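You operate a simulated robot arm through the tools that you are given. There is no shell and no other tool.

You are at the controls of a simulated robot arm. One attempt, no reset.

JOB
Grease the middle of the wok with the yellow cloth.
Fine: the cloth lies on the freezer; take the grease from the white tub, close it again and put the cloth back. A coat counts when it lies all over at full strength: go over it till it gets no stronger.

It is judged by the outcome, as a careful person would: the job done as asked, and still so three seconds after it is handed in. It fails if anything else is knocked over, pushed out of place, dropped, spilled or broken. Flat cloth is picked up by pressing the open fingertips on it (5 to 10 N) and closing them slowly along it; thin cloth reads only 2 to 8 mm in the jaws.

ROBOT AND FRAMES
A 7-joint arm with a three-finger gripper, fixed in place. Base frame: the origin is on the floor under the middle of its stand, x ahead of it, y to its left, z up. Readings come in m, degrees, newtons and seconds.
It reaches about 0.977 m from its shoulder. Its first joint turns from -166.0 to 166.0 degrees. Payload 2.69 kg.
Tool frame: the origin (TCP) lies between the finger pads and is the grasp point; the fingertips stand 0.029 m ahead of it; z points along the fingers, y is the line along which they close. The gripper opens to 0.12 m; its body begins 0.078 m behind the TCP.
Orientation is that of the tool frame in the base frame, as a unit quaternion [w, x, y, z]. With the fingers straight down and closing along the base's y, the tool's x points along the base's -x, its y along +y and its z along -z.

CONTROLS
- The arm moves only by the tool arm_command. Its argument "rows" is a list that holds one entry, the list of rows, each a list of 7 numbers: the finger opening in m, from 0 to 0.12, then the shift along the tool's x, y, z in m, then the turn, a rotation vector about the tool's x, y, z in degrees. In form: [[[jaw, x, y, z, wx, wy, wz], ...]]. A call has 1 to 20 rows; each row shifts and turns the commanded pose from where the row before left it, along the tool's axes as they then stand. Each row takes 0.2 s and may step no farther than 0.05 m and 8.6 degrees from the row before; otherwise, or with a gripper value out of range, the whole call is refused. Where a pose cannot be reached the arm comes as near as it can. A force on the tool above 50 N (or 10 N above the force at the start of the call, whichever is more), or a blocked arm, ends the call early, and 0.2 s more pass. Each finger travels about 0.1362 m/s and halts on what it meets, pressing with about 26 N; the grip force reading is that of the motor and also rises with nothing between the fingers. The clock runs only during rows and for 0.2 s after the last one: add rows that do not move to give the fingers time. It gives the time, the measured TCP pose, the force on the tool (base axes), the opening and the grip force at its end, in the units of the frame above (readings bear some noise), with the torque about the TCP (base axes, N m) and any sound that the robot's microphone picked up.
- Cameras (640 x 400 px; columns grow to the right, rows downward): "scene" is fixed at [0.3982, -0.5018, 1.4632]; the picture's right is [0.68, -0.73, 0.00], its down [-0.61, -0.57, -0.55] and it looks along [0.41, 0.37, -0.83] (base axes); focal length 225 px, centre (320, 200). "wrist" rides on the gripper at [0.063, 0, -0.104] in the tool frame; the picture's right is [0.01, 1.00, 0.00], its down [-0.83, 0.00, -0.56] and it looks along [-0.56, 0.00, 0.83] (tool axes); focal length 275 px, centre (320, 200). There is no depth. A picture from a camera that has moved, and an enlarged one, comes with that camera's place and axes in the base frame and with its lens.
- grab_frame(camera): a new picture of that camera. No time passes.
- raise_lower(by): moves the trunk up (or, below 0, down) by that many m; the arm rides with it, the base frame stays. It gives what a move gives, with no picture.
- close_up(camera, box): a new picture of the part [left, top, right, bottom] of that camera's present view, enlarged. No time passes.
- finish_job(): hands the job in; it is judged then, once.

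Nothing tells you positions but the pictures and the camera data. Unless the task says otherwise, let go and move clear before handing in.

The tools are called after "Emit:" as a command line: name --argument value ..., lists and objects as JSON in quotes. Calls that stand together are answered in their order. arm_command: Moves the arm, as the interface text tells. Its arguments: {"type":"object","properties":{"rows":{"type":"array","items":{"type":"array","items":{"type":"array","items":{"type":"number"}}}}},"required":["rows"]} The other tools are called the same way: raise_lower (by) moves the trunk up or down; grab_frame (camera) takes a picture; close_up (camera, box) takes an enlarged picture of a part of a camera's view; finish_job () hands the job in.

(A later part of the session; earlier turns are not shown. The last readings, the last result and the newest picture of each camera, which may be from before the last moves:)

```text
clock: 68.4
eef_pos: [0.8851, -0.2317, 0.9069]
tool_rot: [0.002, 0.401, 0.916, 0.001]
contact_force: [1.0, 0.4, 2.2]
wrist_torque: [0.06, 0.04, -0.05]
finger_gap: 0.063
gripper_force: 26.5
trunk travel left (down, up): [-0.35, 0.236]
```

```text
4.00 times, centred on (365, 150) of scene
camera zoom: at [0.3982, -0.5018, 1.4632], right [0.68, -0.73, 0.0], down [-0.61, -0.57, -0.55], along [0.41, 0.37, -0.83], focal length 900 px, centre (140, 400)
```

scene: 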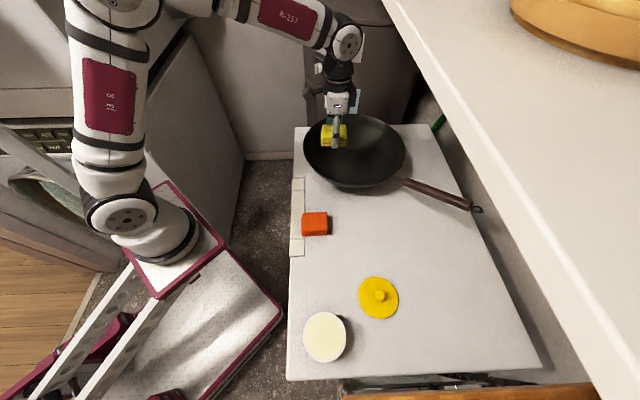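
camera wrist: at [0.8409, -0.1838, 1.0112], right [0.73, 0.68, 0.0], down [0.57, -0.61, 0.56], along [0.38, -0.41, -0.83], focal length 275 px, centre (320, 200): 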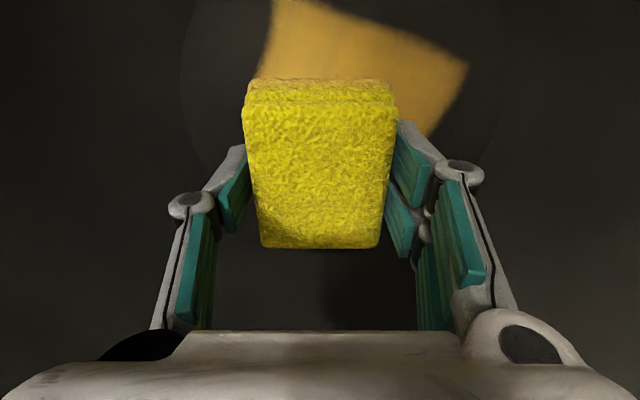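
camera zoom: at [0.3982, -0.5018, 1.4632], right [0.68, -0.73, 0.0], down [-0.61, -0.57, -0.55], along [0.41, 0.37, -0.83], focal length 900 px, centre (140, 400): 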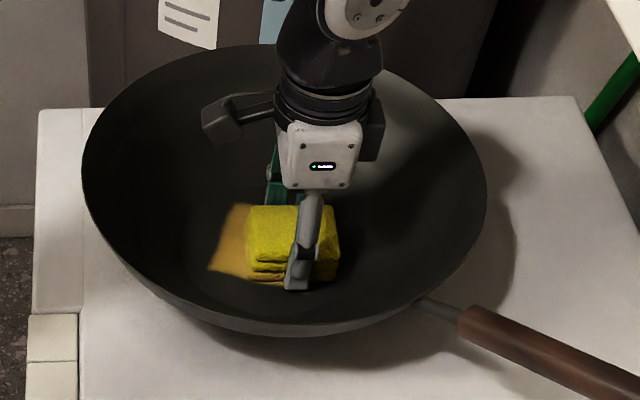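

The wok appears to have shifted slightly in the last strokes, so I'm stopping to check the whole scene before going on.

Emit:
grab_frame --camera "scene"

Emit:
close_up --camera "scene" --box '[280, 90, 500, 230]'

```text
taken
```

scene: 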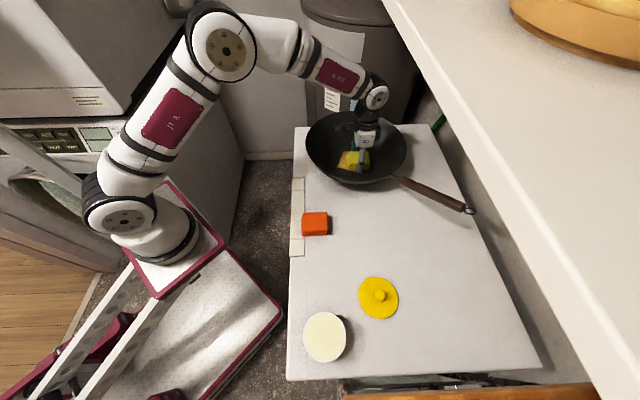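

```text
2.86 times, centred on (390, 160) of scene
camera zoom: at [0.3982, -0.5018, 1.4632], right [0.68, -0.73, 0.0], down [-0.61, -0.57, -0.55], along [0.41, 0.37, -0.83], focal length 643 px, centre (120, 314)
```

zoom: 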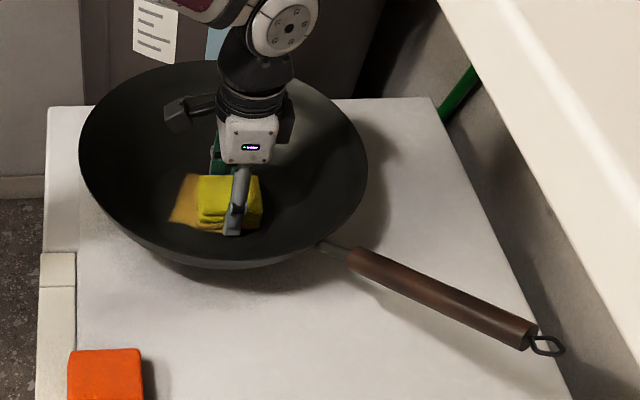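

The wok slid about 1 cm and turned a few degrees, because the pad's corners met the rising wall. From here I'll press more lightly, keep strokes smaller and symmetric, and bring the wok back to its place at the end. First I re-centre on the disc with light force.

Emit:
arm_command --rows '[[[0.05, 0.0055, 0.0037, -0.0001, 0, 0, 0], [0.05, 0.0055, 0.0037, -0.0001, 0, 0, 0], [0.05, 0.0054, 0.0036, -0.0001, 0, 0, 0]]]'

Emit:
grab_frame --camera "wrist"

Emit:
close_up --camera "scene" --box '[280, 90, 500, 230]'

```text
clock: 69.2
eef_pos: [0.882, -0.2109, 0.9078]
tool_rot: [0.002, 0.4, 0.916, 0.0]
contact_force: [0.0, -0.4, -0.9]
wrist_torque: [0.01, -0.04, -0.01]
finger_gap: 0.0631
gripper_force: 26.0
trunk travel left (down, up): [-0.35, 0.236]
```

```text
taken
camera wrist: at [0.8387, -0.1638, 1.012], right [0.73, 0.68, 0.0], down [0.57, -0.61, 0.56], along [0.38, -0.41, -0.83], focal length 275 px, centre (320, 200)
```

wrist: 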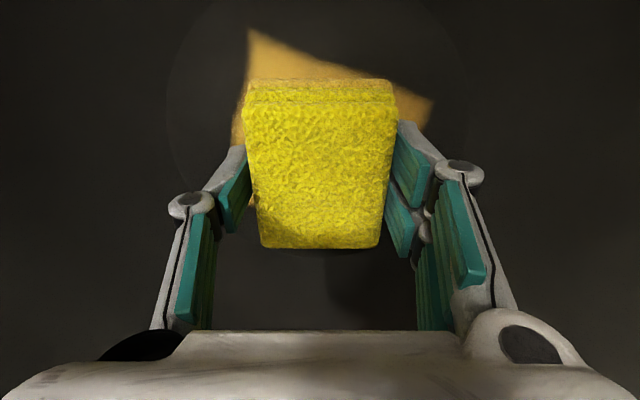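

```text
2.86 times, centred on (390, 160) of scene
camera zoom: at [0.3982, -0.5018, 1.4632], right [0.68, -0.73, 0.0], down [-0.61, -0.57, -0.55], along [0.41, 0.37, -0.83], focal length 643 px, centre (120, 314)
```

zoom: 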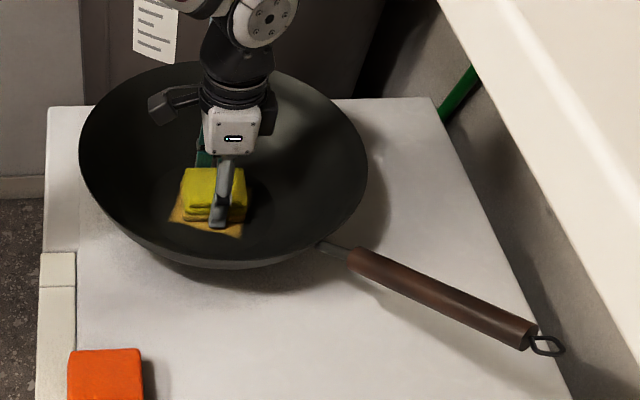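

Emit:
arm_command --rows '[[[0.05, 0, 0, 0.0004, 0, 0, 0], [0.05, 0, 0, 0, 0, 0, 0]]]'

```text
clock: 69.8
eef_pos: [0.8829, -0.2105, 0.908]
tool_rot: [0.002, 0.401, 0.916, 0.001]
contact_force: [-1.1, -0.6, 0.0]
wrist_torque: [0.0, 0.0, -0.01]
finger_gap: 0.0629
gripper_force: 25.6
trunk travel left (down, up): [-0.35, 0.236]
```

Emit:
arm_command --rows '[[[0.05, 0, 0, 0.0004, 0, 0, 0], [0.05, 0, 0, 0, 0, 0, 0]]]'

Emit:
arm_command --rows '[[[0.05, 0, 0, 0.0003, 0, 0, 0], [0.05, 0, 0, 0, 0, 0, 0]]]'

```text
clock: 70.4
eef_pos: [0.8825, -0.2115, 0.9067]
tool_rot: [0.002, 0.401, 0.916, 0.001]
contact_force: [0.0, -0.2, -0.6]
wrist_torque: [-0.01, 0.02, 0.01]
finger_gap: 0.0632
gripper_force: 26.1
trunk travel left (down, up): [-0.35, 0.236]
```

```text
clock: 71.0
eef_pos: [0.8829, -0.2105, 0.9075]
tool_rot: [0.002, 0.401, 0.916, -0.001]
contact_force: [1.0, -1.0, 3.8]
wrist_torque: [0.02, 0.09, -0.01]
finger_gap: 0.063
gripper_force: 26.4
trunk travel left (down, up): [-0.35, 0.236]
```

Contact is now a light 4 N. I'm doing a small circle (14 mm radius) around the centre with slight tilt compensation.

Emit:
arm_command --rows '[[[0.05, -0.007, 0, 0.00016, 0, 0, 0], [0.05, -0.007, 0, 0.00016, 0, 0, 0], [0.05, 0.0019, 0.007, -4e-05, 0, 0, 0], [0.05, 0.0051, 0.0051, -0.00012, 0, 0, 0], [0.05, 0.007, 0.0019, -0.00016, 0, 0, 0]]]'

Emit:
arm_command --rows '[[[0.05, 0.007, -0.0019, -0.00016, 0, 0, 0], [0.05, 0.0051, -0.0051, -0.00012, 0, 0, 0], [0.05, 0.0019, -0.007, -4e-05, 0, 0, 0]]]'

Emit:
grab_frame --camera "wrist"

Emit:
close_up --camera "scene" --box '[280, 90, 500, 230]'

```text
clock: 72.2
eef_pos: [0.8943, -0.2015, 0.9077]
tool_rot: [0.003, 0.401, 0.916, 0.001]
contact_force: [2.5, -4.5, 12.8]
wrist_torque: [-0.19, 0.07, 0.05]
finger_gap: 0.0633
gripper_force: 26.0
trunk travel left (down, up): [-0.35, 0.236]
```

```text
clock: 73.0
eef_pos: [0.8729, -0.2003, 0.9075]
tool_rot: [0.001, 0.4, 0.917, 0.001]
contact_force: [4.2, 3.1, 11.6]
wrist_torque: [-0.05, -0.34, 0.06]
finger_gap: 0.0631
gripper_force: 26.0
trunk travel left (down, up): [-0.35, 0.236]
```

```text
taken
camera wrist: at [0.8288, -0.153, 1.011], right [0.73, 0.68, 0.0], down [0.57, -0.61, 0.56], along [0.38, -0.41, -0.83], focal length 275 px, centre (320, 200)
```

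wrist: 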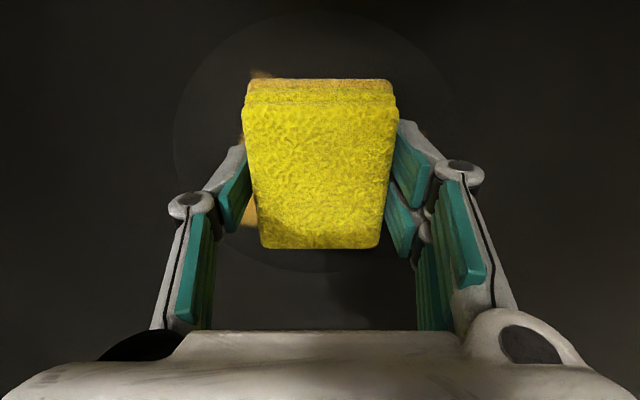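

```text
2.86 times, centred on (390, 160) of scene
camera zoom: at [0.3982, -0.5018, 1.4632], right [0.68, -0.73, 0.0], down [-0.61, -0.57, -0.55], along [0.41, 0.37, -0.83], focal length 643 px, centre (120, 314)
```

zoom: 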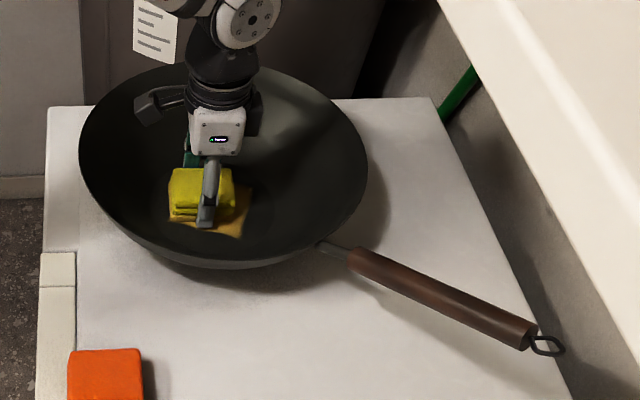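

The wok did not move this time, and the disc centre is now at about (0.885, -0.215) with radius about 0.082. I'll continue in short segments with the pressure trimmed after each, reaching out toward the disc edge.

Emit:
arm_command --rows '[[[0.05, 0.008, 0, -0.0005, 0, 0, 0], [0.05, 0.0085, -0.001, -0.0002, 0, 0, 0]]]'

Emit:
arm_command --rows '[[[0.05, -0.0033, 0.0067, 0, 0, 0, 0], [0.05, -0.0033, 0.0067, 0, 0, 0, 0], [0.05, -0.0034, 0.0066, 0, 0, 0, 0]]]'

```text
clock: 73.6
eef_pos: [0.8598, -0.1891, 0.9073]
tool_rot: [0.001, 0.401, 0.916, 0.001]
contact_force: [1.4, -2.4, 8.4]
wrist_torque: [-0.01, -0.3, 0.0]
finger_gap: 0.063
gripper_force: 25.6
trunk travel left (down, up): [-0.35, 0.236]
```

```text
clock: 74.4
eef_pos: [0.8819, -0.1847, 0.9085]
tool_rot: [0.002, 0.402, 0.916, 0.0]
contact_force: [-2.5, -4.9, 5.0]
wrist_torque: [-0.01, 0.1, 0.09]
finger_gap: 0.0632
gripper_force: 25.8
trunk travel left (down, up): [-0.35, 0.236]
```

Emit:
arm_command --rows '[[[0.05, -0.0067, 0.0043, 0, 0, 0, 0], [0.05, -0.0067, 0.0043, 0, 0, 0, 0], [0.05, -0.0066, 0.0044, 0, 0, 0, 0]]]'

Emit:
close_up --camera "scene" --box '[280, 90, 500, 230]'

Emit:
grab_frame --camera "wrist"

```text
clock: 75.2
eef_pos: [0.9051, -0.189, 0.9069]
tool_rot: [0.002, 0.4, 0.916, 0.0]
contact_force: [0.7, 0.4, -0.7]
wrist_torque: [0.02, -0.04, 0.01]
finger_gap: 0.0631
gripper_force: 26.5
trunk travel left (down, up): [-0.35, 0.236]
```

```text
2.86 times, centred on (390, 160) of scene
camera zoom: at [0.3982, -0.5018, 1.4632], right [0.68, -0.73, 0.0], down [-0.61, -0.57, -0.55], along [0.41, 0.37, -0.83], focal length 643 px, centre (120, 314)
```

zoom: 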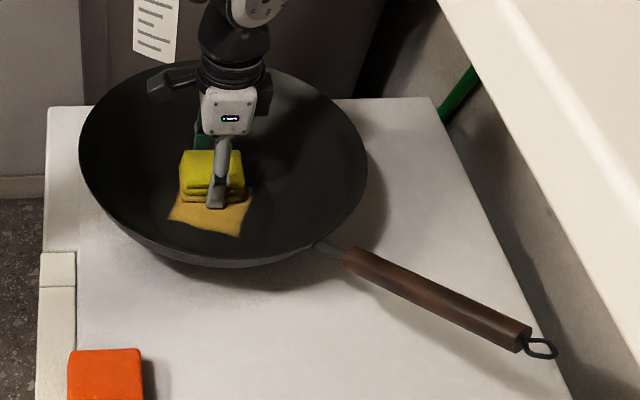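

```text
taken
camera wrist: at [0.8617, -0.1423, 1.0113], right [0.73, 0.68, 0.0], down [0.57, -0.61, 0.56], along [0.38, -0.41, -0.83], focal length 275 px, centre (320, 200)
```

wrist: 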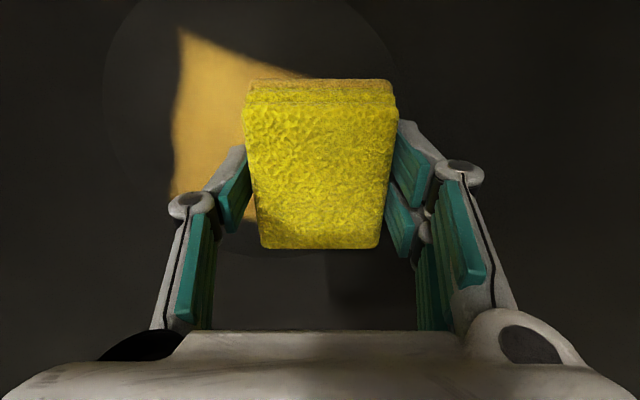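

Contact was lost here and the coat seems to have stopped growing, so the pad may be running out of grease. I'm lifting out toward the robot side to see the whole coat.

Emit:
arm_command --rows '[[[0.05, 0, 0, -0.01, 0, 0, 0], [0.05, 0.005, -0.01, -0.015, 0, 0, 0], [0.05, 0.02, -0.01, -0.02, 0, 0, 0], [0.05, 0.025, -0.01, -0.02, 0, 0, 0], [0.05, 0.025, 0, -0.02, 0, 0, 0], [0.05, 0.025, 0, -0.015, 0, 0, 0], [0.05, 0, 0, 0, 0, 0, 0]]]'

Emit:
close_up --camera "scene" --box '[280, 90, 500, 230]'

Emit:
grab_frame --camera "wrist"

```text
clock: 76.8
eef_pos: [0.8142, -0.1365, 1.0068]
tool_rot: [0.001, 0.402, 0.916, 0.0]
contact_force: [0.8, -0.2, -0.5]
wrist_torque: [0.01, 0.0, 0.02]
finger_gap: 0.063
gripper_force: 26.5
trunk travel left (down, up): [-0.35, 0.236]
```

```text
2.86 times, centred on (390, 160) of scene
camera zoom: at [0.3982, -0.5018, 1.4632], right [0.68, -0.73, 0.0], down [-0.61, -0.57, -0.55], along [0.41, 0.37, -0.83], focal length 643 px, centre (120, 314)
```

zoom: 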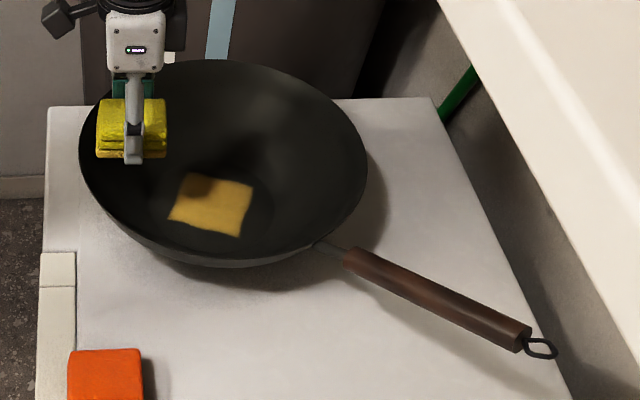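

```text
taken
camera wrist: at [0.7711, -0.0888, 1.1112], right [0.73, 0.68, 0.0], down [0.57, -0.61, 0.56], along [0.38, -0.41, -0.83], focal length 275 px, centre (320, 200)
```

wrist: 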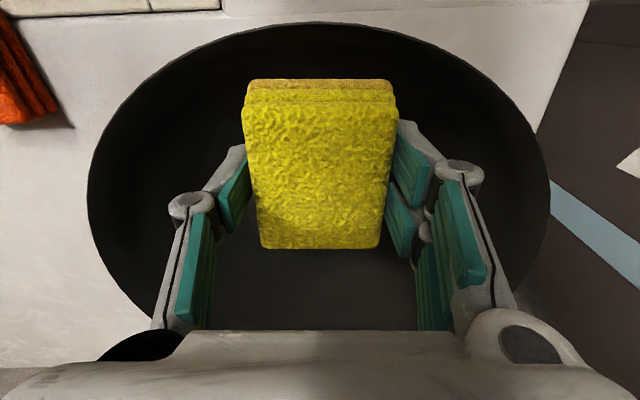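

The whole coat is now visible: a sharp-edged square patch about 87 mm wide in the middle of the floor, which looks like the target area. I'll check how uniform it is.

Emit:
close_up --camera "scene" --box '[330, 140, 380, 180]'

Emit:
close_up --camera "wrist" --box '[200, 230, 440, 335]'

Emit:
close_up --camera "wrist" --box '[220, 60, 420, 130]'

```text
10.00 times, centred on (355, 160) of scene
camera zoom: at [0.3982, -0.5018, 1.4632], right [0.68, -0.73, 0.0], down [-0.61, -0.57, -0.55], along [0.41, 0.37, -0.83], focal length 2250 px, centre (-30, 600)
```

zoom: 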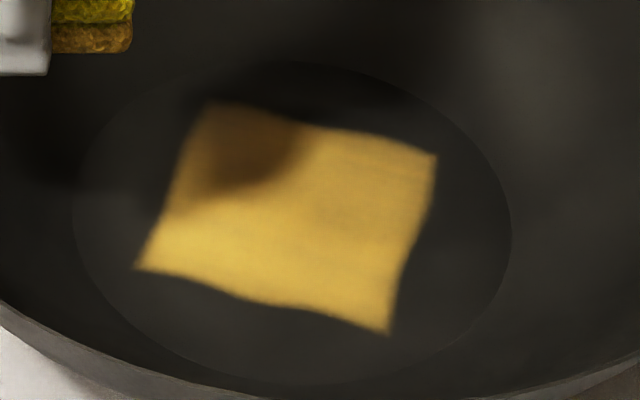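

```text
2.67 times, centred on (320, 282) of wrist
camera zoom: at [0.7711, -0.0888, 1.1112], right [0.73, 0.68, 0.0], down [0.57, -0.61, 0.56], along [0.38, -0.41, -0.83], focal length 734 px, centre (320, -20)
```

zoom: 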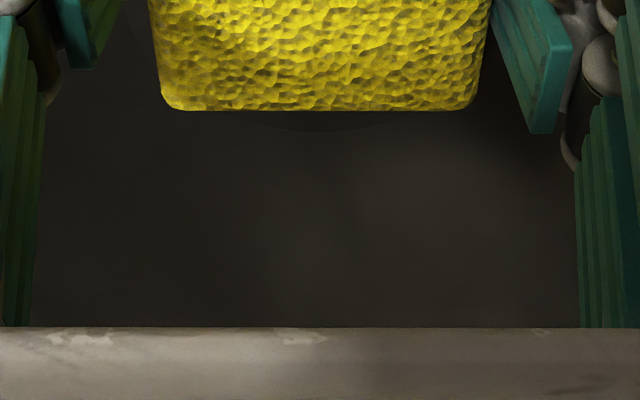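

```text
3.20 times, centred on (320, 95) of wrist
camera zoom: at [0.7711, -0.0888, 1.1112], right [0.73, 0.68, 0.0], down [0.57, -0.61, 0.56], along [0.38, -0.41, -0.83], focal length 881 px, centre (320, 536)
```

zoom: 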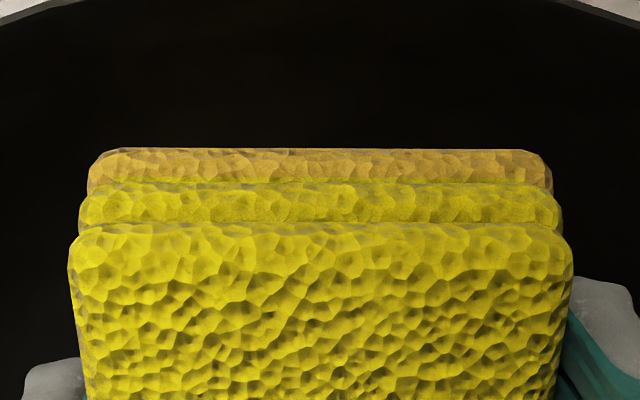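

The coat is an ~87 mm square centred on the floor disc at about (0.886, -0.208), turned about 18° from the pad. I'll turn the pad to match it and go over it again with light, short strokes, well away from the walls.

Emit:
arm_command --rows '[[[0.05, 0, 0, 0, 0, 0, 6], [0.05, 0, 0, 0, 0, 0, 6], [0.05, 0, 0, 0, 0, 0, 6], [0.05, -0.0225, 0.0088, 0, 0, 0, 0], [0.05, -0.0225, 0.0088, 0.01, 0, 0, 0], [0.05, -0.0225, 0.0089, 0.02, 0, 0, 0], [0.05, -0.0225, 0.0089, 0.02, 0, 0, 0], [0.05, 0, 0, 0.02, 0, 0, 0], [0.05, 0, 0, 0.02, 0, 0, 0], [0.05, 0, 0, 0, 0, 0, 0]]]'

Emit:
grab_frame --camera "wrist"

Emit:
close_up --camera "scene" --box '[280, 90, 500, 230]'

```text
clock: 79.0
eef_pos: [0.8852, -0.202, 0.9162]
tool_rot: [0.002, 0.539, 0.842, 0.001]
contact_force: [-0.1, -0.6, -0.1]
wrist_torque: [-0.02, -0.02, -0.01]
finger_gap: 0.0632
gripper_force: 25.8
trunk travel left (down, up): [-0.35, 0.236]
```

```text
taken
camera wrist: at [0.8587, -0.1447, 1.0205], right [0.91, 0.42, 0.0], down [0.35, -0.75, 0.56], along [0.24, -0.5, -0.83], focal length 275 px, centre (320, 200)
```

wrist: 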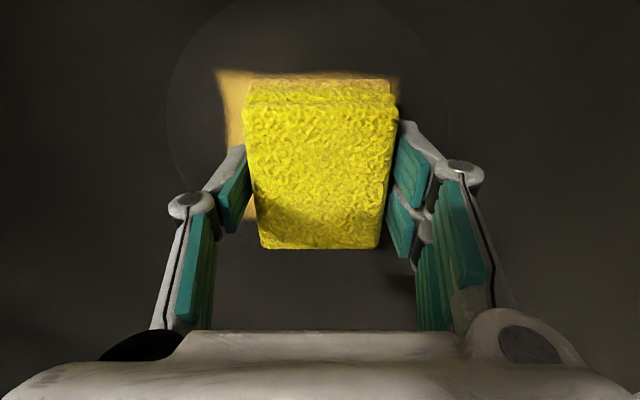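

```text
2.86 times, centred on (390, 160) of scene
camera zoom: at [0.3982, -0.5018, 1.4632], right [0.68, -0.73, 0.0], down [-0.61, -0.57, -0.55], along [0.41, 0.37, -0.83], focal length 643 px, centre (120, 314)
```

zoom: 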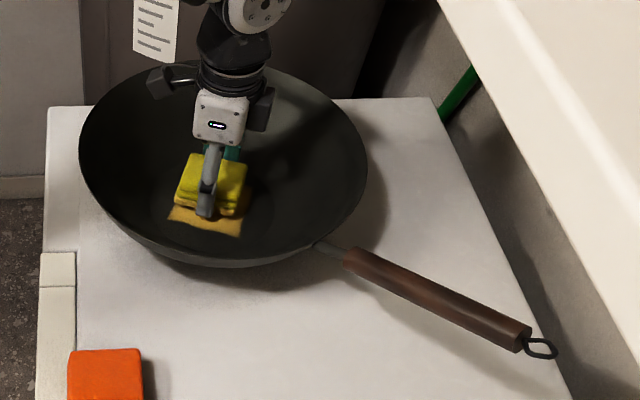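

Emit:
arm_command --rows '[[[0.05, 0, -0.006, 0.004, 0, 0, 0], [0.05, 0, 0, 0.002, 0, 0, 0], [0.05, 0, 0, 0.001, 0, 0, 0], [0.05, 0, 0, 0, 0, 0, 0]]]'

Emit:
arm_command --rows '[[[0.05, 0, 0, 0.0007, 0, 0, 0], [0.05, 0, 0, 0, 0, 0, 0]]]'

Emit:
arm_command --rows '[[[0.05, 0, 0, 0.0006, 0, 0, 0], [0.05, 0, 0, 0, 0, 0, 0]]]'

```text
clock: 80.0
eef_pos: [0.8804, -0.2056, 0.91]
tool_rot: [0.001, 0.539, 0.842, 0.0]
contact_force: [-0.6, 0.2, -1.5]
wrist_torque: [0.02, -0.02, -0.01]
finger_gap: 0.063
gripper_force: 25.9
trunk travel left (down, up): [-0.35, 0.236]
```

```text
clock: 80.6
eef_pos: [0.88, -0.2058, 0.9092]
tool_rot: [0.001, 0.54, 0.842, 0.0]
contact_force: [0.1, -0.8, -0.2]
wrist_torque: [-0.01, 0.0, 0.04]
finger_gap: 0.0628
gripper_force: 25.9
trunk travel left (down, up): [-0.35, 0.236]
```

```text
clock: 81.2
eef_pos: [0.8806, -0.2049, 0.9098]
tool_rot: [0.001, 0.539, 0.842, 0.001]
contact_force: [0.3, 0.3, 0.4]
wrist_torque: [0.02, 0.0, 0.01]
finger_gap: 0.0629
gripper_force: 25.8
trunk travel left (down, up): [-0.35, 0.236]
```

Emit:
arm_command --rows '[[[0.05, 0, 0, 0.0006, 0, 0, 0], [0.05, 0, 0, 0, 0, 0, 0]]]'

Emit:
arm_command --rows '[[[0.05, 0, 0, 0.0005, 0, 0, 0], [0.05, 0, 0, 0, 0, 0, 0]]]'

Emit:
arm_command --rows '[[[0.05, 0, 0, 0.0004, 0, 0, 0], [0.05, 0, 0, 0, 0, 0, 0]]]'

```text
clock: 81.8
eef_pos: [0.8798, -0.2049, 0.9093]
tool_rot: [0.001, 0.54, 0.842, 0.0]
contact_force: [0.3, 0.4, -0.4]
wrist_torque: [0.01, -0.02, 0.0]
finger_gap: 0.0631
gripper_force: 26.1
trunk travel left (down, up): [-0.35, 0.236]
```

```text
clock: 82.4
eef_pos: [0.8795, -0.2044, 0.9076]
tool_rot: [0.001, 0.54, 0.842, 0.0]
contact_force: [0.0, 1.3, 0.3]
wrist_torque: [0.02, -0.04, 0.0]
finger_gap: 0.0632
gripper_force: 25.6
trunk travel left (down, up): [-0.35, 0.236]
```

```text
clock: 83.0
eef_pos: [0.8795, -0.2054, 0.9066]
tool_rot: [0.002, 0.54, 0.842, 0.0]
contact_force: [0.7, 0.7, -0.6]
wrist_torque: [-0.01, -0.02, 0.02]
finger_gap: 0.0632
gripper_force: 26.0
trunk travel left (down, up): [-0.35, 0.236]
```

Emit:
arm_command --rows '[[[0.05, 0, 0, 0.0004, 0, 0, 0], [0.05, 0, 0, 0, 0, 0, 0]]]'

Emit:
arm_command --rows '[[[0.05, 0, 0, 0.0004, 0, 0, 0], [0.05, 0, 0, 0, 0, 0, 0]]]'

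```text
clock: 83.6
eef_pos: [0.8796, -0.2043, 0.9064]
tool_rot: [0.001, 0.54, 0.842, 0.0]
contact_force: [-1.3, 0.5, -1.1]
wrist_torque: [0.0, -0.02, -0.01]
finger_gap: 0.0631
gripper_force: 26.2
trunk travel left (down, up): [-0.35, 0.236]
```

```text
clock: 84.2
eef_pos: [0.88, -0.2059, 0.9072]
tool_rot: [0.002, 0.54, 0.841, 0.0]
contact_force: [-0.1, 0.6, 0.3]
wrist_torque: [-0.01, 0.01, -0.04]
finger_gap: 0.0632
gripper_force: 25.8
trunk travel left (down, up): [-0.35, 0.236]
```

Emit:
arm_command --rows '[[[0.05, 0, 0, 0.0004, 0, 0, 0], [0.05, 0, 0, 0, 0, 0, 0]]]'

Emit:
arm_command --rows '[[[0.05, 0, 0, 0.0003, 0, 0, 0], [0.05, 0, 0, 0, 0, 0, 0]]]'

```text
clock: 84.8
eef_pos: [0.8785, -0.2054, 0.9068]
tool_rot: [0.002, 0.539, 0.842, 0.001]
contact_force: [-0.8, 0.7, 0.6]
wrist_torque: [-0.01, 0.07, -0.01]
finger_gap: 0.0631
gripper_force: 26.4
trunk travel left (down, up): [-0.35, 0.236]
```

```text
clock: 85.4
eef_pos: [0.88, -0.2055, 0.9066]
tool_rot: [0.002, 0.539, 0.842, 0.001]
contact_force: [0.0, -0.6, 4.2]
wrist_torque: [-0.01, 0.05, 0.0]
finger_gap: 0.0628
gripper_force: 26.5
trunk travel left (down, up): [-0.35, 0.236]
```

Light contact at 4 N. I'm now wiping across the square with short strokes.

Emit:
arm_command --rows '[[[0.05, 0, 0.006, 0, 0, 0, 0], [0.05, 0, 0.006, 0, 0, 0, 0], [0.05, 0, 0.006, 0, 0, 0, 0]]]'

Emit:
arm_command --rows '[[[0.05, -0.006, 0, 0, 0, 0, 0], [0.05, -0.006, 0, 0, 0, 0, 0]]]'

Emit:
arm_command --rows '[[[0.05, 0, -0.006, 0, 0, 0, 0], [0.05, 0, -0.006, 0, 0, 0, 0], [0.05, 0, -0.006, 0, 0, 0, 0], [0.05, 0, -0.006, 0, 0, 0, 0], [0.05, 0, -0.006, 0, 0, 0, 0], [0.05, 0, -0.006, 0, 0, 0, 0]]]'

Emit:
close_up --camera "scene" --box '[280, 90, 500, 230]'

```text
clock: 86.2
eef_pos: [0.8959, -0.198, 0.908]
tool_rot: [0.002, 0.539, 0.843, 0.001]
contact_force: [0.1, -1.3, 3.4]
wrist_torque: [-0.08, 0.0, -0.01]
finger_gap: 0.0633
gripper_force: 26.4
trunk travel left (down, up): [-0.35, 0.236]
```

```text
clock: 86.8
eef_pos: [0.902, -0.2068, 0.9068]
tool_rot: [0.001, 0.539, 0.843, 0.002]
contact_force: [-2.2, 5.2, 14.4]
wrist_torque: [0.15, 0.23, -0.04]
finger_gap: 0.0633
gripper_force: 25.8
trunk travel left (down, up): [-0.35, 0.236]
```

```text
clock: 88.2
eef_pos: [0.8689, -0.2229, 0.9075]
tool_rot: [0.003, 0.538, 0.843, -0.001]
contact_force: [5.4, 2.4, 15.2]
wrist_torque: [0.15, -0.17, -0.03]
finger_gap: 0.0635
gripper_force: 26.1
trunk travel left (down, up): [-0.35, 0.236]
```

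```text
2.86 times, centred on (390, 160) of scene
camera zoom: at [0.3982, -0.5018, 1.4632], right [0.68, -0.73, 0.0], down [-0.61, -0.57, -0.55], along [0.41, 0.37, -0.83], focal length 643 px, centre (120, 314)
```

zoom: 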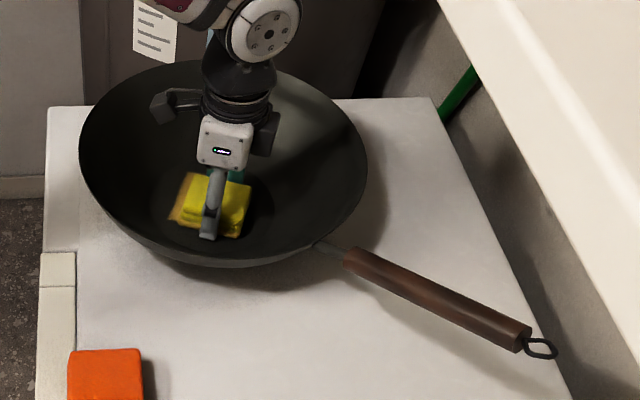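

The wok stayed put this time. I'm running a full loop around the square with slightly less pressure.

Emit:
arm_command --rows '[[[0.05, 0.006, 0, -0.0003, 0, 0, 0], [0.05, 0.006, 0, 0, 0, 0, 0], [0.05, 0.006, 0, 0, 0, 0, 0], [0.05, 0.006, 0, 0, 0, 0, 0], [0.05, 0, 0.006, 0, 0, 0, 0], [0.05, 0, 0.006, 0, 0, 0, 0], [0.05, 0, 0.006, 0, 0, 0, 0], [0.05, 0, 0.006, 0, 0, 0, 0], [0.05, 0, 0.006, 0, 0, 0, 0], [0.05, 0, 0.006, 0, 0, 0, 0]]]'

Emit:
arm_command --rows '[[[0.05, -0.006, 0, 0, 0, 0, 0], [0.05, -0.006, 0, 0, 0, 0, 0], [0.05, -0.006, 0, 0, 0, 0, 0], [0.05, -0.006, 0, 0, 0, 0, 0], [0.05, 0, -0.006, 0, 0, 0, 0], [0.05, 0, -0.006, 0, 0, 0, 0], [0.05, 0, -0.006, 0, 0, 0, 0], [0.05, 0, -0.006, 0, 0, 0, 0], [0.05, 0, -0.006, 0, 0, 0, 0], [0.05, 0, -0.006, 0, 0, 0, 0]]]'

Emit:
close_up --camera "scene" --box '[280, 90, 500, 230]'

```text
clock: 90.4
eef_pos: [0.8913, -0.1853, 0.9062]
tool_rot: [0.002, 0.54, 0.842, 0.001]
contact_force: [-3.9, -2.3, 8.6]
wrist_torque: [0.01, 0.08, 0.0]
finger_gap: 0.063
gripper_force: 25.9
trunk travel left (down, up): [-0.35, 0.236]
```

```text
clock: 92.6
eef_pos: [0.8689, -0.2239, 0.9075]
tool_rot: [0.002, 0.54, 0.842, 0.001]
contact_force: [0.6, 1.5, 3.5]
wrist_torque: [0.07, -0.04, 0.0]
finger_gap: 0.0632
gripper_force: 26.0
trunk travel left (down, up): [-0.35, 0.236]
```

```text
2.86 times, centred on (390, 160) of scene
camera zoom: at [0.3982, -0.5018, 1.4632], right [0.68, -0.73, 0.0], down [-0.61, -0.57, -0.55], along [0.41, 0.37, -0.83], focal length 643 px, centre (120, 314)
```

zoom: 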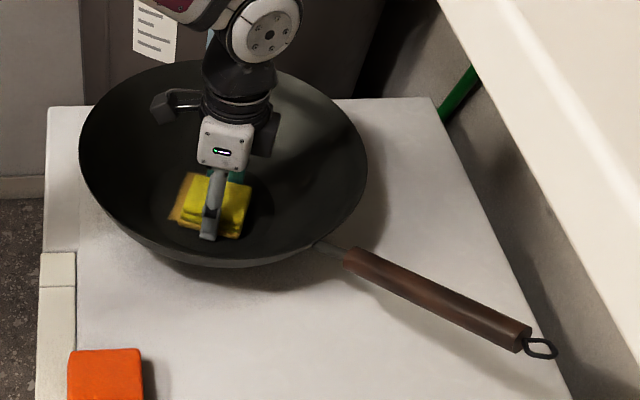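

Emit:
arm_command --rows '[[[0.05, 0.006, 0, 0.0001, 0, 0, 0], [0.05, 0.006, 0, 0, 0, 0, 0], [0.05, 0.006, 0, 0, 0, 0, 0], [0.05, 0.006, 0, 0, 0, 0, 0], [0.05, 0, 0.006, 0, 0, 0, 0], [0.05, 0, 0.006, 0, 0, 0, 0], [0.05, 0, 0.006, 0, 0, 0, 0], [0.05, 0, 0.006, 0, 0, 0, 0], [0.05, 0, 0.006, 0, 0, 0, 0], [0.05, 0, 0.006, 0, 0, 0, 0]]]'

Emit:
arm_command --rows '[[[0.05, -0.006, 0, 0, 0, 0, 0], [0.05, -0.006, 0, 0, 0, 0, 0], [0.05, -0.006, 0, 0, 0, 0, 0], [0.05, -0.006, 0, 0, 0, 0, 0], [0.05, 0, -0.006, 0, 0, 0, 0], [0.05, 0, -0.006, 0, 0, 0, 0], [0.05, 0, -0.006, 0, 0, 0, 0], [0.05, 0, -0.006, 0, 0, 0, 0], [0.05, 0, -0.006, 0, 0, 0, 0], [0.05, 0, -0.006, 0, 0, 0, 0]]]'

Emit:
arm_command --rows '[[[0.05, 0, 0, -0.01, 0, 0, 0], [0.05, 0.005, 0, -0.015, 0, 0, 0], [0.05, 0.025, 0.01, -0.02, 0, 0, 0], [0.05, 0.025, 0.01, -0.02, 0, 0, 0], [0.05, 0.025, 0.01, -0.02, 0, 0, 0], [0.05, 0.025, 0.01, -0.015, 0, 0, 0], [0.05, 0, 0, 0, 0, 0, 0]]]'

Emit:
close_up --camera "scene" --box '[280, 90, 500, 230]'

Emit:
close_up --camera "scene" --box '[330, 140, 380, 180]'

```text
clock: 94.8
eef_pos: [0.8919, -0.1874, 0.9072]
tool_rot: [0.002, 0.539, 0.842, 0.001]
contact_force: [-0.9, 0.8, -0.7]
wrist_torque: [-0.01, 0.01, 0.02]
finger_gap: 0.0632
gripper_force: 25.7
trunk travel left (down, up): [-0.35, 0.236]
```

```text
clock: 97.0
eef_pos: [0.8693, -0.224, 0.9062]
tool_rot: [0.002, 0.539, 0.843, 0.0]
contact_force: [2.8, 2.0, 6.5]
wrist_torque: [0.1, 0.05, -0.03]
finger_gap: 0.0631
gripper_force: 26.0
trunk travel left (down, up): [-0.35, 0.236]
```

```text
clock: 98.6
eef_pos: [0.8593, -0.1132, 1.0066]
tool_rot: [0.001, 0.54, 0.842, 0.001]
contact_force: [-0.1, 0.7, -0.4]
wrist_torque: [-0.01, 0.03, -0.03]
finger_gap: 0.063
gripper_force: 26.1
trunk travel left (down, up): [-0.35, 0.236]
```

```text
2.86 times, centred on (390, 160) of scene
camera zoom: at [0.3982, -0.5018, 1.4632], right [0.68, -0.73, 0.0], down [-0.61, -0.57, -0.55], along [0.41, 0.37, -0.83], focal length 643 px, centre (120, 314)
```

zoom: 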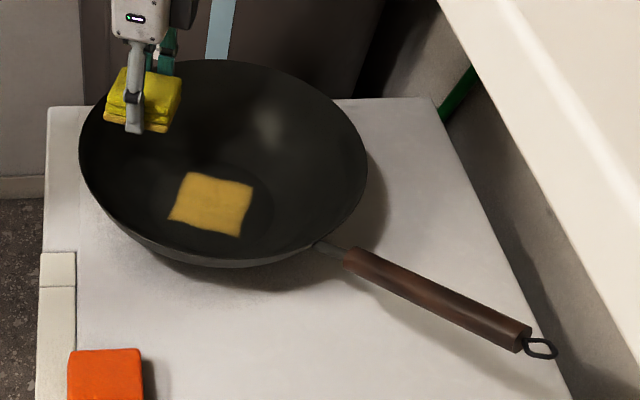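

```text
10.00 times, centred on (355, 160) of scene
camera zoom: at [0.3982, -0.5018, 1.4632], right [0.68, -0.73, 0.0], down [-0.61, -0.57, -0.55], along [0.41, 0.37, -0.83], focal length 2250 px, centre (-30, 600)
```

zoom: 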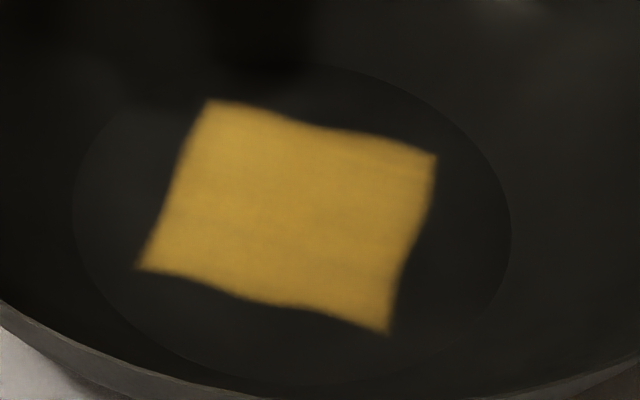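

The coat looks uniform. To find out whether it is at full strength, I'll go over it again with two more loops, then view it from this same pose for comparison.

Emit:
arm_command --rows '[[[0.05, -0.025, -0.01, 0.015, 0, 0, 0], [0.05, -0.025, -0.01, 0.02, 0, 0, 0], [0.05, -0.025, -0.01, 0.02, 0, 0, 0], [0.05, -0.025, -0.01, 0.02, 0, 0, 0], [0.05, -0.005, 0, 0.015, 0, 0, 0], [0.05, 0, 0, 0.008, 0, 0, 0], [0.05, 0, 0, 0.0015, 0, 0, 0], [0.05, 0, 0, 0, 0, 0, 0]]]'

Emit:
arm_command --rows '[[[0.05, 0, 0, 0.0004, 0, 0, 0], [0.05, 0, 0, 0, 0, 0, 0]]]'

```text
clock: 100.4
eef_pos: [0.8675, -0.2236, 0.9068]
tool_rot: [0.001, 0.539, 0.842, 0.001]
contact_force: [-0.4, 0.2, 0.4]
wrist_torque: [0.02, 0.0, 0.0]
finger_gap: 0.063
gripper_force: 26.5
trunk travel left (down, up): [-0.35, 0.236]
```

```text
clock: 101.0
eef_pos: [0.8683, -0.2228, 0.9067]
tool_rot: [0.001, 0.54, 0.842, 0.001]
contact_force: [0.7, -0.1, -1.0]
wrist_torque: [-0.01, -0.03, -0.02]
finger_gap: 0.063
gripper_force: 26.2
trunk travel left (down, up): [-0.35, 0.236]
```

Emit:
arm_command --rows '[[[0.05, 0, 0, 0.0004, 0, 0, 0], [0.05, 0, 0, 0, 0, 0, 0]]]'

Emit:
arm_command --rows '[[[0.05, 0, 0, 0.0003, 0, 0, 0], [0.05, 0, 0, 0, 0, 0, 0]]]'

```text
clock: 101.6
eef_pos: [0.869, -0.2245, 0.9064]
tool_rot: [0.001, 0.539, 0.842, 0.0]
contact_force: [-1.2, -0.9, -0.5]
wrist_torque: [-0.02, -0.01, 0.02]
finger_gap: 0.0631
gripper_force: 26.1
trunk travel left (down, up): [-0.35, 0.236]
```

```text
clock: 102.2
eef_pos: [0.8685, -0.223, 0.9065]
tool_rot: [0.002, 0.539, 0.842, 0.001]
contact_force: [-1.7, 0.1, 4.6]
wrist_torque: [0.04, 0.05, -0.02]
finger_gap: 0.0633
gripper_force: 26.7
trunk travel left (down, up): [-0.35, 0.236]
```

Emit:
arm_command --rows '[[[0.05, 0.006, 0, 0.0001, 0, 0, 0], [0.05, 0.006, 0, 0.0001, 0, 0, 0], [0.05, 0.006, 0, 0, 0, 0, 0], [0.05, 0.006, 0, 0, 0, 0, 0], [0.05, 0, 0.006, 0.0001, 0, 0, 0], [0.05, 0, 0.006, 0, 0, 0, 0], [0.05, 0, 0.006, 0.0001, 0, 0, 0], [0.05, 0, 0.006, 0, 0, 0, 0], [0.05, 0, 0.006, 0, 0, 0, 0], [0.05, 0, 0.006, 0, 0, 0, 0]]]'

Emit:
arm_command --rows '[[[0.05, -0.006, 0, 0, 0, 0, 0], [0.05, -0.006, 0, 0, 0, 0, 0], [0.05, -0.006, 0, 0, 0, 0, 0], [0.05, -0.006, 0, 0, 0, 0, 0], [0.05, 0, -0.006, 0, 0, 0, 0], [0.05, 0, -0.006, 0, 0, 0, 0], [0.05, 0, -0.006, 0, 0, 0, 0], [0.05, 0, -0.006, 0, 0, 0, 0], [0.05, 0, -0.006, 0, 0, 0, 0], [0.05, 0, -0.006, 0, 0, 0, 0]]]'

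Emit:
arm_command --rows '[[[0.05, 0.006, 0, 0, 0, 0, 0], [0.05, 0.006, 0, 0, 0, 0, 0], [0.05, 0, 0.006, 0, 0, 0, 0], [0.05, 0, 0.006, 0, 0, 0, 0], [0.05, 0, 0.006, 0, 0, 0, 0], [0.05, 0, 0.006, 0, 0, 0, 0], [0.05, 0, 0.006, 0, 0, 0, 0], [0.05, 0, 0.006, 0, 0, 0, 0], [0.05, 0.006, 0, 0, 0, 0, 0], [0.05, 0.006, 0, 0, 0, 0, 0], [0.05, 0, -0.006, 0, 0, 0, 0], [0.05, 0, -0.006, 0, 0, 0, 0], [0.05, 0, -0.006, 0, 0, 0, 0], [0.05, 0, -0.006, 0, 0, 0, 0], [0.05, 0, -0.006, 0, 0, 0, 0], [0.05, 0, -0.006, 0, 0, 0, 0]]]'

Emit:
close_up --camera "scene" --box '[280, 90, 500, 230]'

```text
clock: 104.4
eef_pos: [0.8904, -0.187, 0.9065]
tool_rot: [0.002, 0.539, 0.842, 0.001]
contact_force: [-7.9, -4.1, 17.4]
wrist_torque: [-0.09, 0.18, 0.04]
finger_gap: 0.063
gripper_force: 25.5
trunk travel left (down, up): [-0.35, 0.236]
```

```text
clock: 106.6
eef_pos: [0.8693, -0.2227, 0.9046]
tool_rot: [0.001, 0.539, 0.842, 0.001]
contact_force: [4.2, 3.0, 9.9]
wrist_torque: [0.08, -0.34, 0.04]
finger_gap: 0.0631
gripper_force: 25.4
trunk travel left (down, up): [-0.35, 0.236]
```

```text
clock: 110.0
eef_pos: [0.8578, -0.2004, 0.9051]
tool_rot: [0.002, 0.54, 0.842, 0.0]
contact_force: [6.0, 2.9, 19.5]
wrist_torque: [0.21, -0.27, -0.04]
finger_gap: 0.0632
gripper_force: 26.0
trunk travel left (down, up): [-0.35, 0.236]
```

```text
2.86 times, centred on (390, 160) of scene
camera zoom: at [0.3982, -0.5018, 1.4632], right [0.68, -0.73, 0.0], down [-0.61, -0.57, -0.55], along [0.41, 0.37, -0.83], focal length 643 px, centre (120, 314)
```

zoom: 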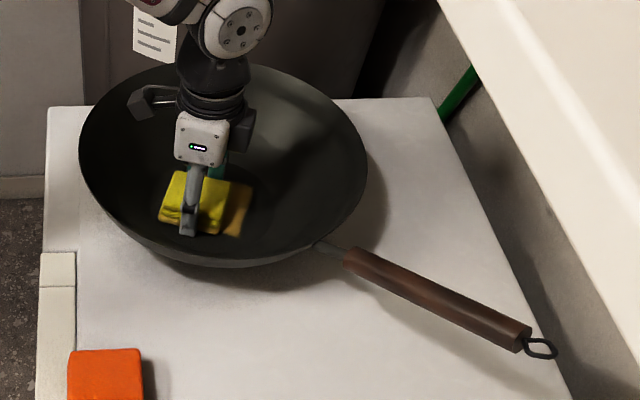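

The wok stayed still even at 19 N, so only wall contact had moved it. I'm lifting to the same viewing pose to compare the coat.

Emit:
arm_command --rows '[[[0.05, 0, 0, -0.01, 0, 0, 0], [0.05, 0.0036, 0, -0.0165, 0, 0, 0], [0.05, 0.025, 0.0126, -0.02, 0, 0, 0], [0.05, 0.025, 0.0126, -0.02, 0, 0, 0], [0.05, 0.025, 0.0126, -0.02, 0, 0, 0], [0.05, 0, 0, -0.015, 0, 0, 0], [0.05, 0, 0, 0, 0, 0, 0]]]'

Emit:
close_up --camera "scene" --box '[280, 90, 500, 230]'

Emit:
close_up --camera "scene" --box '[330, 140, 380, 180]'

Emit:
close_up --camera "wrist" --box '[220, 60, 420, 130]'

```text
clock: 111.6
eef_pos: [0.8582, -0.1129, 1.0071]
tool_rot: [0.001, 0.54, 0.842, 0.001]
contact_force: [1.0, -0.2, -1.3]
wrist_torque: [0.03, 0.0, 0.01]
finger_gap: 0.0631
gripper_force: 26.7
trunk travel left (down, up): [-0.35, 0.236]
```

```text
2.86 times, centred on (390, 160) of scene
camera zoom: at [0.3982, -0.5018, 1.4632], right [0.68, -0.73, 0.0], down [-0.61, -0.57, -0.55], along [0.41, 0.37, -0.83], focal length 643 px, centre (120, 314)
```

zoom: 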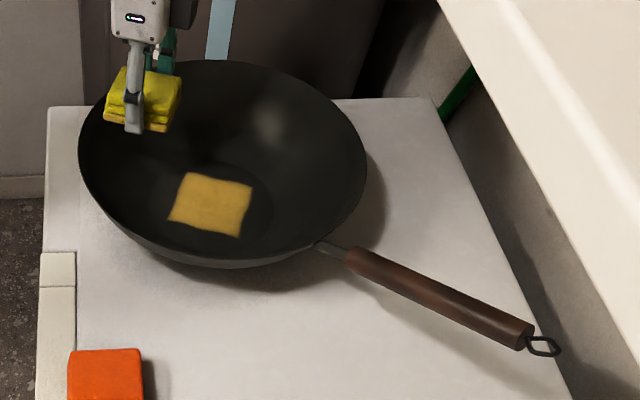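

```text
10.00 times, centred on (355, 160) of scene
camera zoom: at [0.3982, -0.5018, 1.4632], right [0.68, -0.73, 0.0], down [-0.61, -0.57, -0.55], along [0.41, 0.37, -0.83], focal length 2250 px, centre (-30, 600)
```

zoom: 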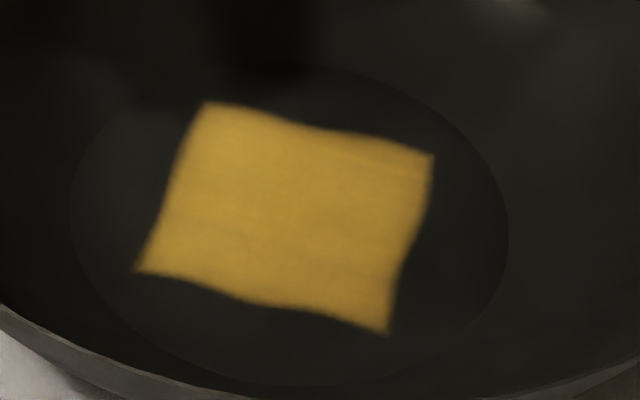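

```text
3.20 times, centred on (320, 95) of wrist
camera zoom: at [0.8311, -0.0555, 1.1109], right [0.91, 0.42, 0.0], down [0.35, -0.75, 0.56], along [0.24, -0.5, -0.83], focal length 881 px, centre (320, 536)
```

zoom: 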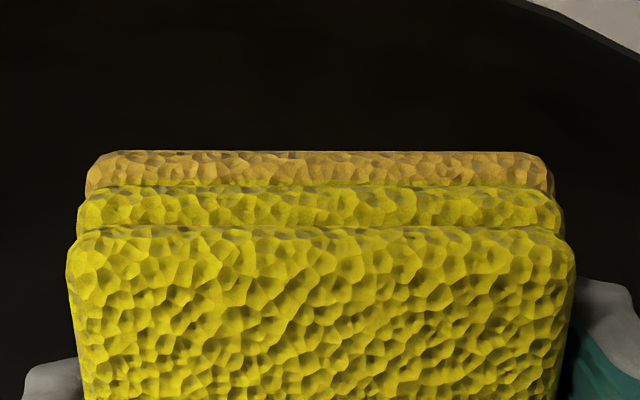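

The coat is unchanged after two more loops, so it is at full strength, and the pad is still greasy. Next I'll nudge the wok back about 1.5 cm, using the side finger against the inner wall with the pad held clear of the floor, in small monitored steps.

Emit:
arm_command --rows '[[[0.05, -0.0244, -0.0086, 0.01, 0, 0, 0], [0.05, -0.0244, -0.0086, 0.02, 0, 0, 0], [0.05, -0.0244, -0.0086, 0.02, 0, 0, 0], [0.05, -0.0243, -0.0086, 0.02, 0, 0, 0], [0.05, 0, 0, 0.018, 0, 0, 0], [0.05, 0, 0, 0, 0, 0, 0]]]'

Emit:
grab_frame --camera "wrist"

Emit:
close_up --camera "scene" --box '[280, 90, 500, 230]'

```text
clock: 113.0
eef_pos: [0.8698, -0.2186, 0.919]
tool_rot: [0.002, 0.539, 0.842, 0.0]
contact_force: [0.6, 0.3, -0.2]
wrist_torque: [-0.04, 0.02, 0.03]
finger_gap: 0.0631
gripper_force: 25.5
trunk travel left (down, up): [-0.35, 0.236]
```

```text
taken
camera wrist: at [0.843, -0.1604, 1.0228], right [0.91, 0.42, 0.0], down [0.35, -0.75, 0.56], along [0.24, -0.5, -0.83], focal length 275 px, centre (320, 200)
```

wrist: 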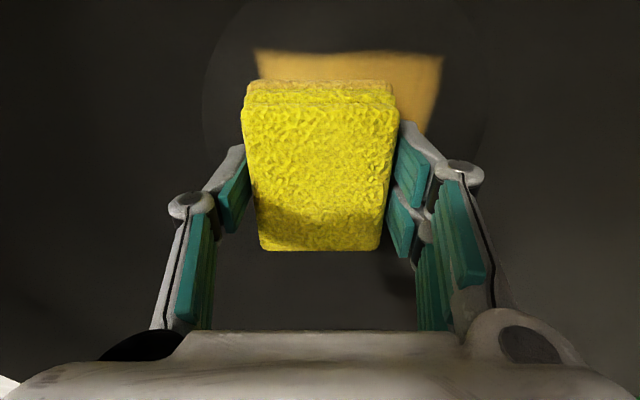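

```text
2.86 times, centred on (390, 160) of scene
camera zoom: at [0.3982, -0.5018, 1.4632], right [0.68, -0.73, 0.0], down [-0.61, -0.57, -0.55], along [0.41, 0.37, -0.83], focal length 643 px, centre (120, 314)
```

zoom: 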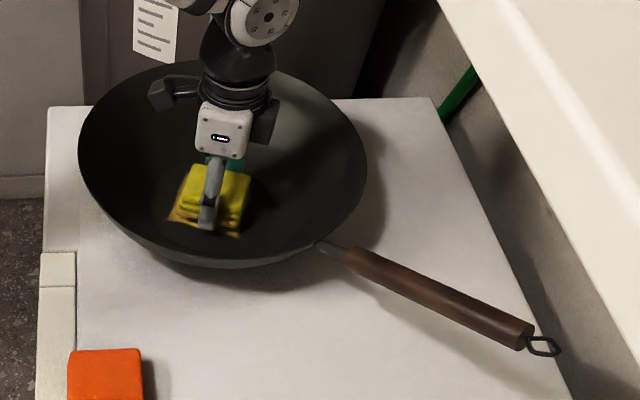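

Emit:
arm_command --rows '[[[0.05, 0, -0.005, 0, 0, 0, 0], [0.05, 0, -0.005, 0, 0, 0, 0], [0.05, 0, -0.004, 0, 0, 0, 0]]]'

Emit:
arm_command --rows '[[[0.05, 0, -0.003, 0, 0, 0, 0], [0.05, 0, 0, 0, 0, 0, 0]]]'

Emit:
arm_command --rows '[[[0.05, 0, -0.003, 0, 0, 0, 0], [0.05, 0, 0, 0, 0, 0, 0]]]'

```text
clock: 113.8
eef_pos: [0.8578, -0.2237, 0.9199]
tool_rot: [0.002, 0.539, 0.842, 0.002]
contact_force: [-0.4, 0.7, -0.6]
wrist_torque: [0.0, 0.02, 0.04]
finger_gap: 0.0629
gripper_force: 26.1
trunk travel left (down, up): [-0.35, 0.236]
```

```text
clock: 114.4
eef_pos: [0.8531, -0.2247, 0.919]
tool_rot: [0.001, 0.54, 0.842, 0.002]
contact_force: [-0.5, -0.3, -0.8]
wrist_torque: [0.0, 0.0, 0.0]
finger_gap: 0.0631
gripper_force: 26.2
trunk travel left (down, up): [-0.35, 0.236]
```

```text
clock: 115.0
eef_pos: [0.8524, -0.2252, 0.9206]
tool_rot: [0.001, 0.54, 0.842, 0.0]
contact_force: [-0.3, -1.2, -1.1]
wrist_torque: [0.01, 0.01, 0.0]
finger_gap: 0.0631
gripper_force: 26.1
trunk travel left (down, up): [-0.35, 0.236]
```

Emit:
arm_command --rows '[[[0.05, 0, -0.003, 0, 0, 0, 0], [0.05, 0, 0, 0, 0, 0, 0]]]'

Emit:
arm_command --rows '[[[0.05, 0, -0.003, 0, 0, 0, 0], [0.05, 0, 0, 0, 0, 0, 0]]]'

Emit:
arm_command --rows '[[[0.05, 0, -0.003, 0, 0, 0, 0], [0.05, 0, 0, 0, 0, 0, 0]]]'

Emit:
grab_frame --camera "wrist"

Emit:
close_up --camera "scene" --box '[280, 90, 500, 230]'

```text
clock: 115.6
eef_pos: [0.8491, -0.2281, 0.9197]
tool_rot: [0.001, 0.54, 0.842, 0.0]
contact_force: [-0.1, 0.3, 0.3]
wrist_torque: [0.03, -0.02, 0.0]
finger_gap: 0.0633
gripper_force: 25.6
trunk travel left (down, up): [-0.35, 0.236]
```

```text
clock: 116.2
eef_pos: [0.8459, -0.2279, 0.9185]
tool_rot: [0.001, 0.539, 0.842, 0.0]
contact_force: [0.1, 0.0, -0.5]
wrist_torque: [0.02, 0.03, 0.01]
finger_gap: 0.0631
gripper_force: 26.6
trunk travel left (down, up): [-0.35, 0.236]
```

```text
clock: 116.8
eef_pos: [0.8421, -0.2301, 0.9188]
tool_rot: [0.003, 0.54, 0.842, 0.001]
contact_force: [0.3, -0.7, -0.5]
wrist_torque: [-0.02, 0.0, 0.0]
finger_gap: 0.0632
gripper_force: 26.2
trunk travel left (down, up): [-0.35, 0.236]
```

```text
taken
camera wrist: at [0.8155, -0.1719, 1.0228], right [0.91, 0.42, 0.0], down [0.35, -0.75, 0.56], along [0.24, -0.5, -0.83], focal length 275 px, centre (320, 200)
```

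wrist: 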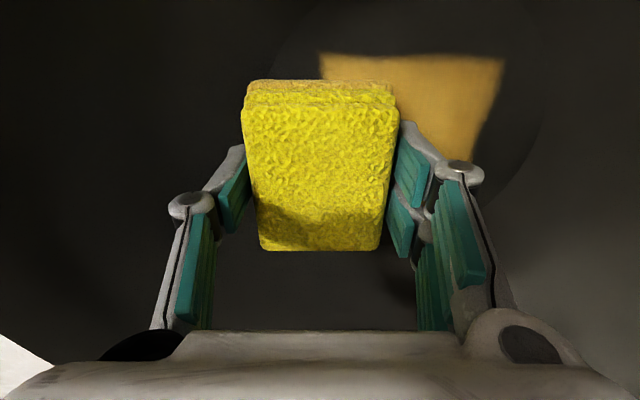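

```text
2.86 times, centred on (390, 160) of scene
camera zoom: at [0.3982, -0.5018, 1.4632], right [0.68, -0.73, 0.0], down [-0.61, -0.57, -0.55], along [0.41, 0.37, -0.83], focal length 643 px, centre (120, 314)
```

zoom: 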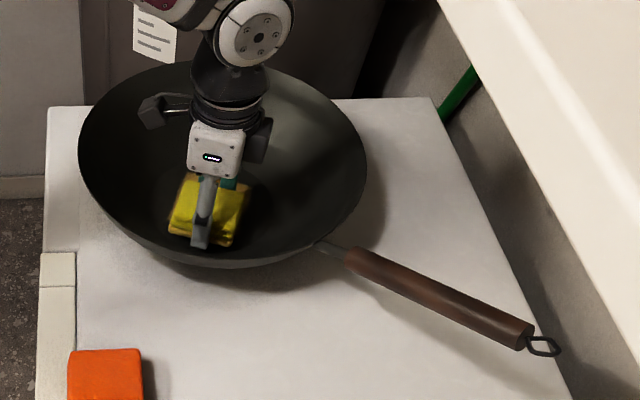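

Emit:
arm_command --rows '[[[0.05, 0, -0.003, 0, 0, 0, 0], [0.05, 0, 0, 0, 0, 0, 0]]]'

Emit:
arm_command --rows '[[[0.05, 0, -0.003, 0, 0, 0, 0], [0.05, 0, 0, 0, 0, 0, 0]]]'

Emit:
arm_command --rows '[[[0.05, 0, -0.003, 0, 0, 0, 0], [0.05, 0, 0, 0, 0, 0, 0]]]'

```text
clock: 117.4
eef_pos: [0.8409, -0.2307, 0.9198]
tool_rot: [0.001, 0.539, 0.842, 0.001]
contact_force: [0.5, 0.1, -0.1]
wrist_torque: [-0.01, -0.01, 0.01]
finger_gap: 0.0628
gripper_force: 25.7
trunk travel left (down, up): [-0.35, 0.236]
```

```text
clock: 118.0
eef_pos: [0.8366, -0.2328, 0.9195]
tool_rot: [0.002, 0.539, 0.842, 0.002]
contact_force: [0.1, 0.0, 0.2]
wrist_torque: [-0.02, 0.0, 0.01]
finger_gap: 0.0633
gripper_force: 26.3
trunk travel left (down, up): [-0.35, 0.236]
```

```text
clock: 118.6
eef_pos: [0.8369, -0.2321, 0.919]
tool_rot: [0.003, 0.539, 0.842, 0.002]
contact_force: [7.0, 4.3, 6.2]
wrist_torque: [-0.2, -0.06, 0.21]
finger_gap: 0.0628
gripper_force: 26.2
trunk travel left (down, up): [-0.35, 0.236]
```

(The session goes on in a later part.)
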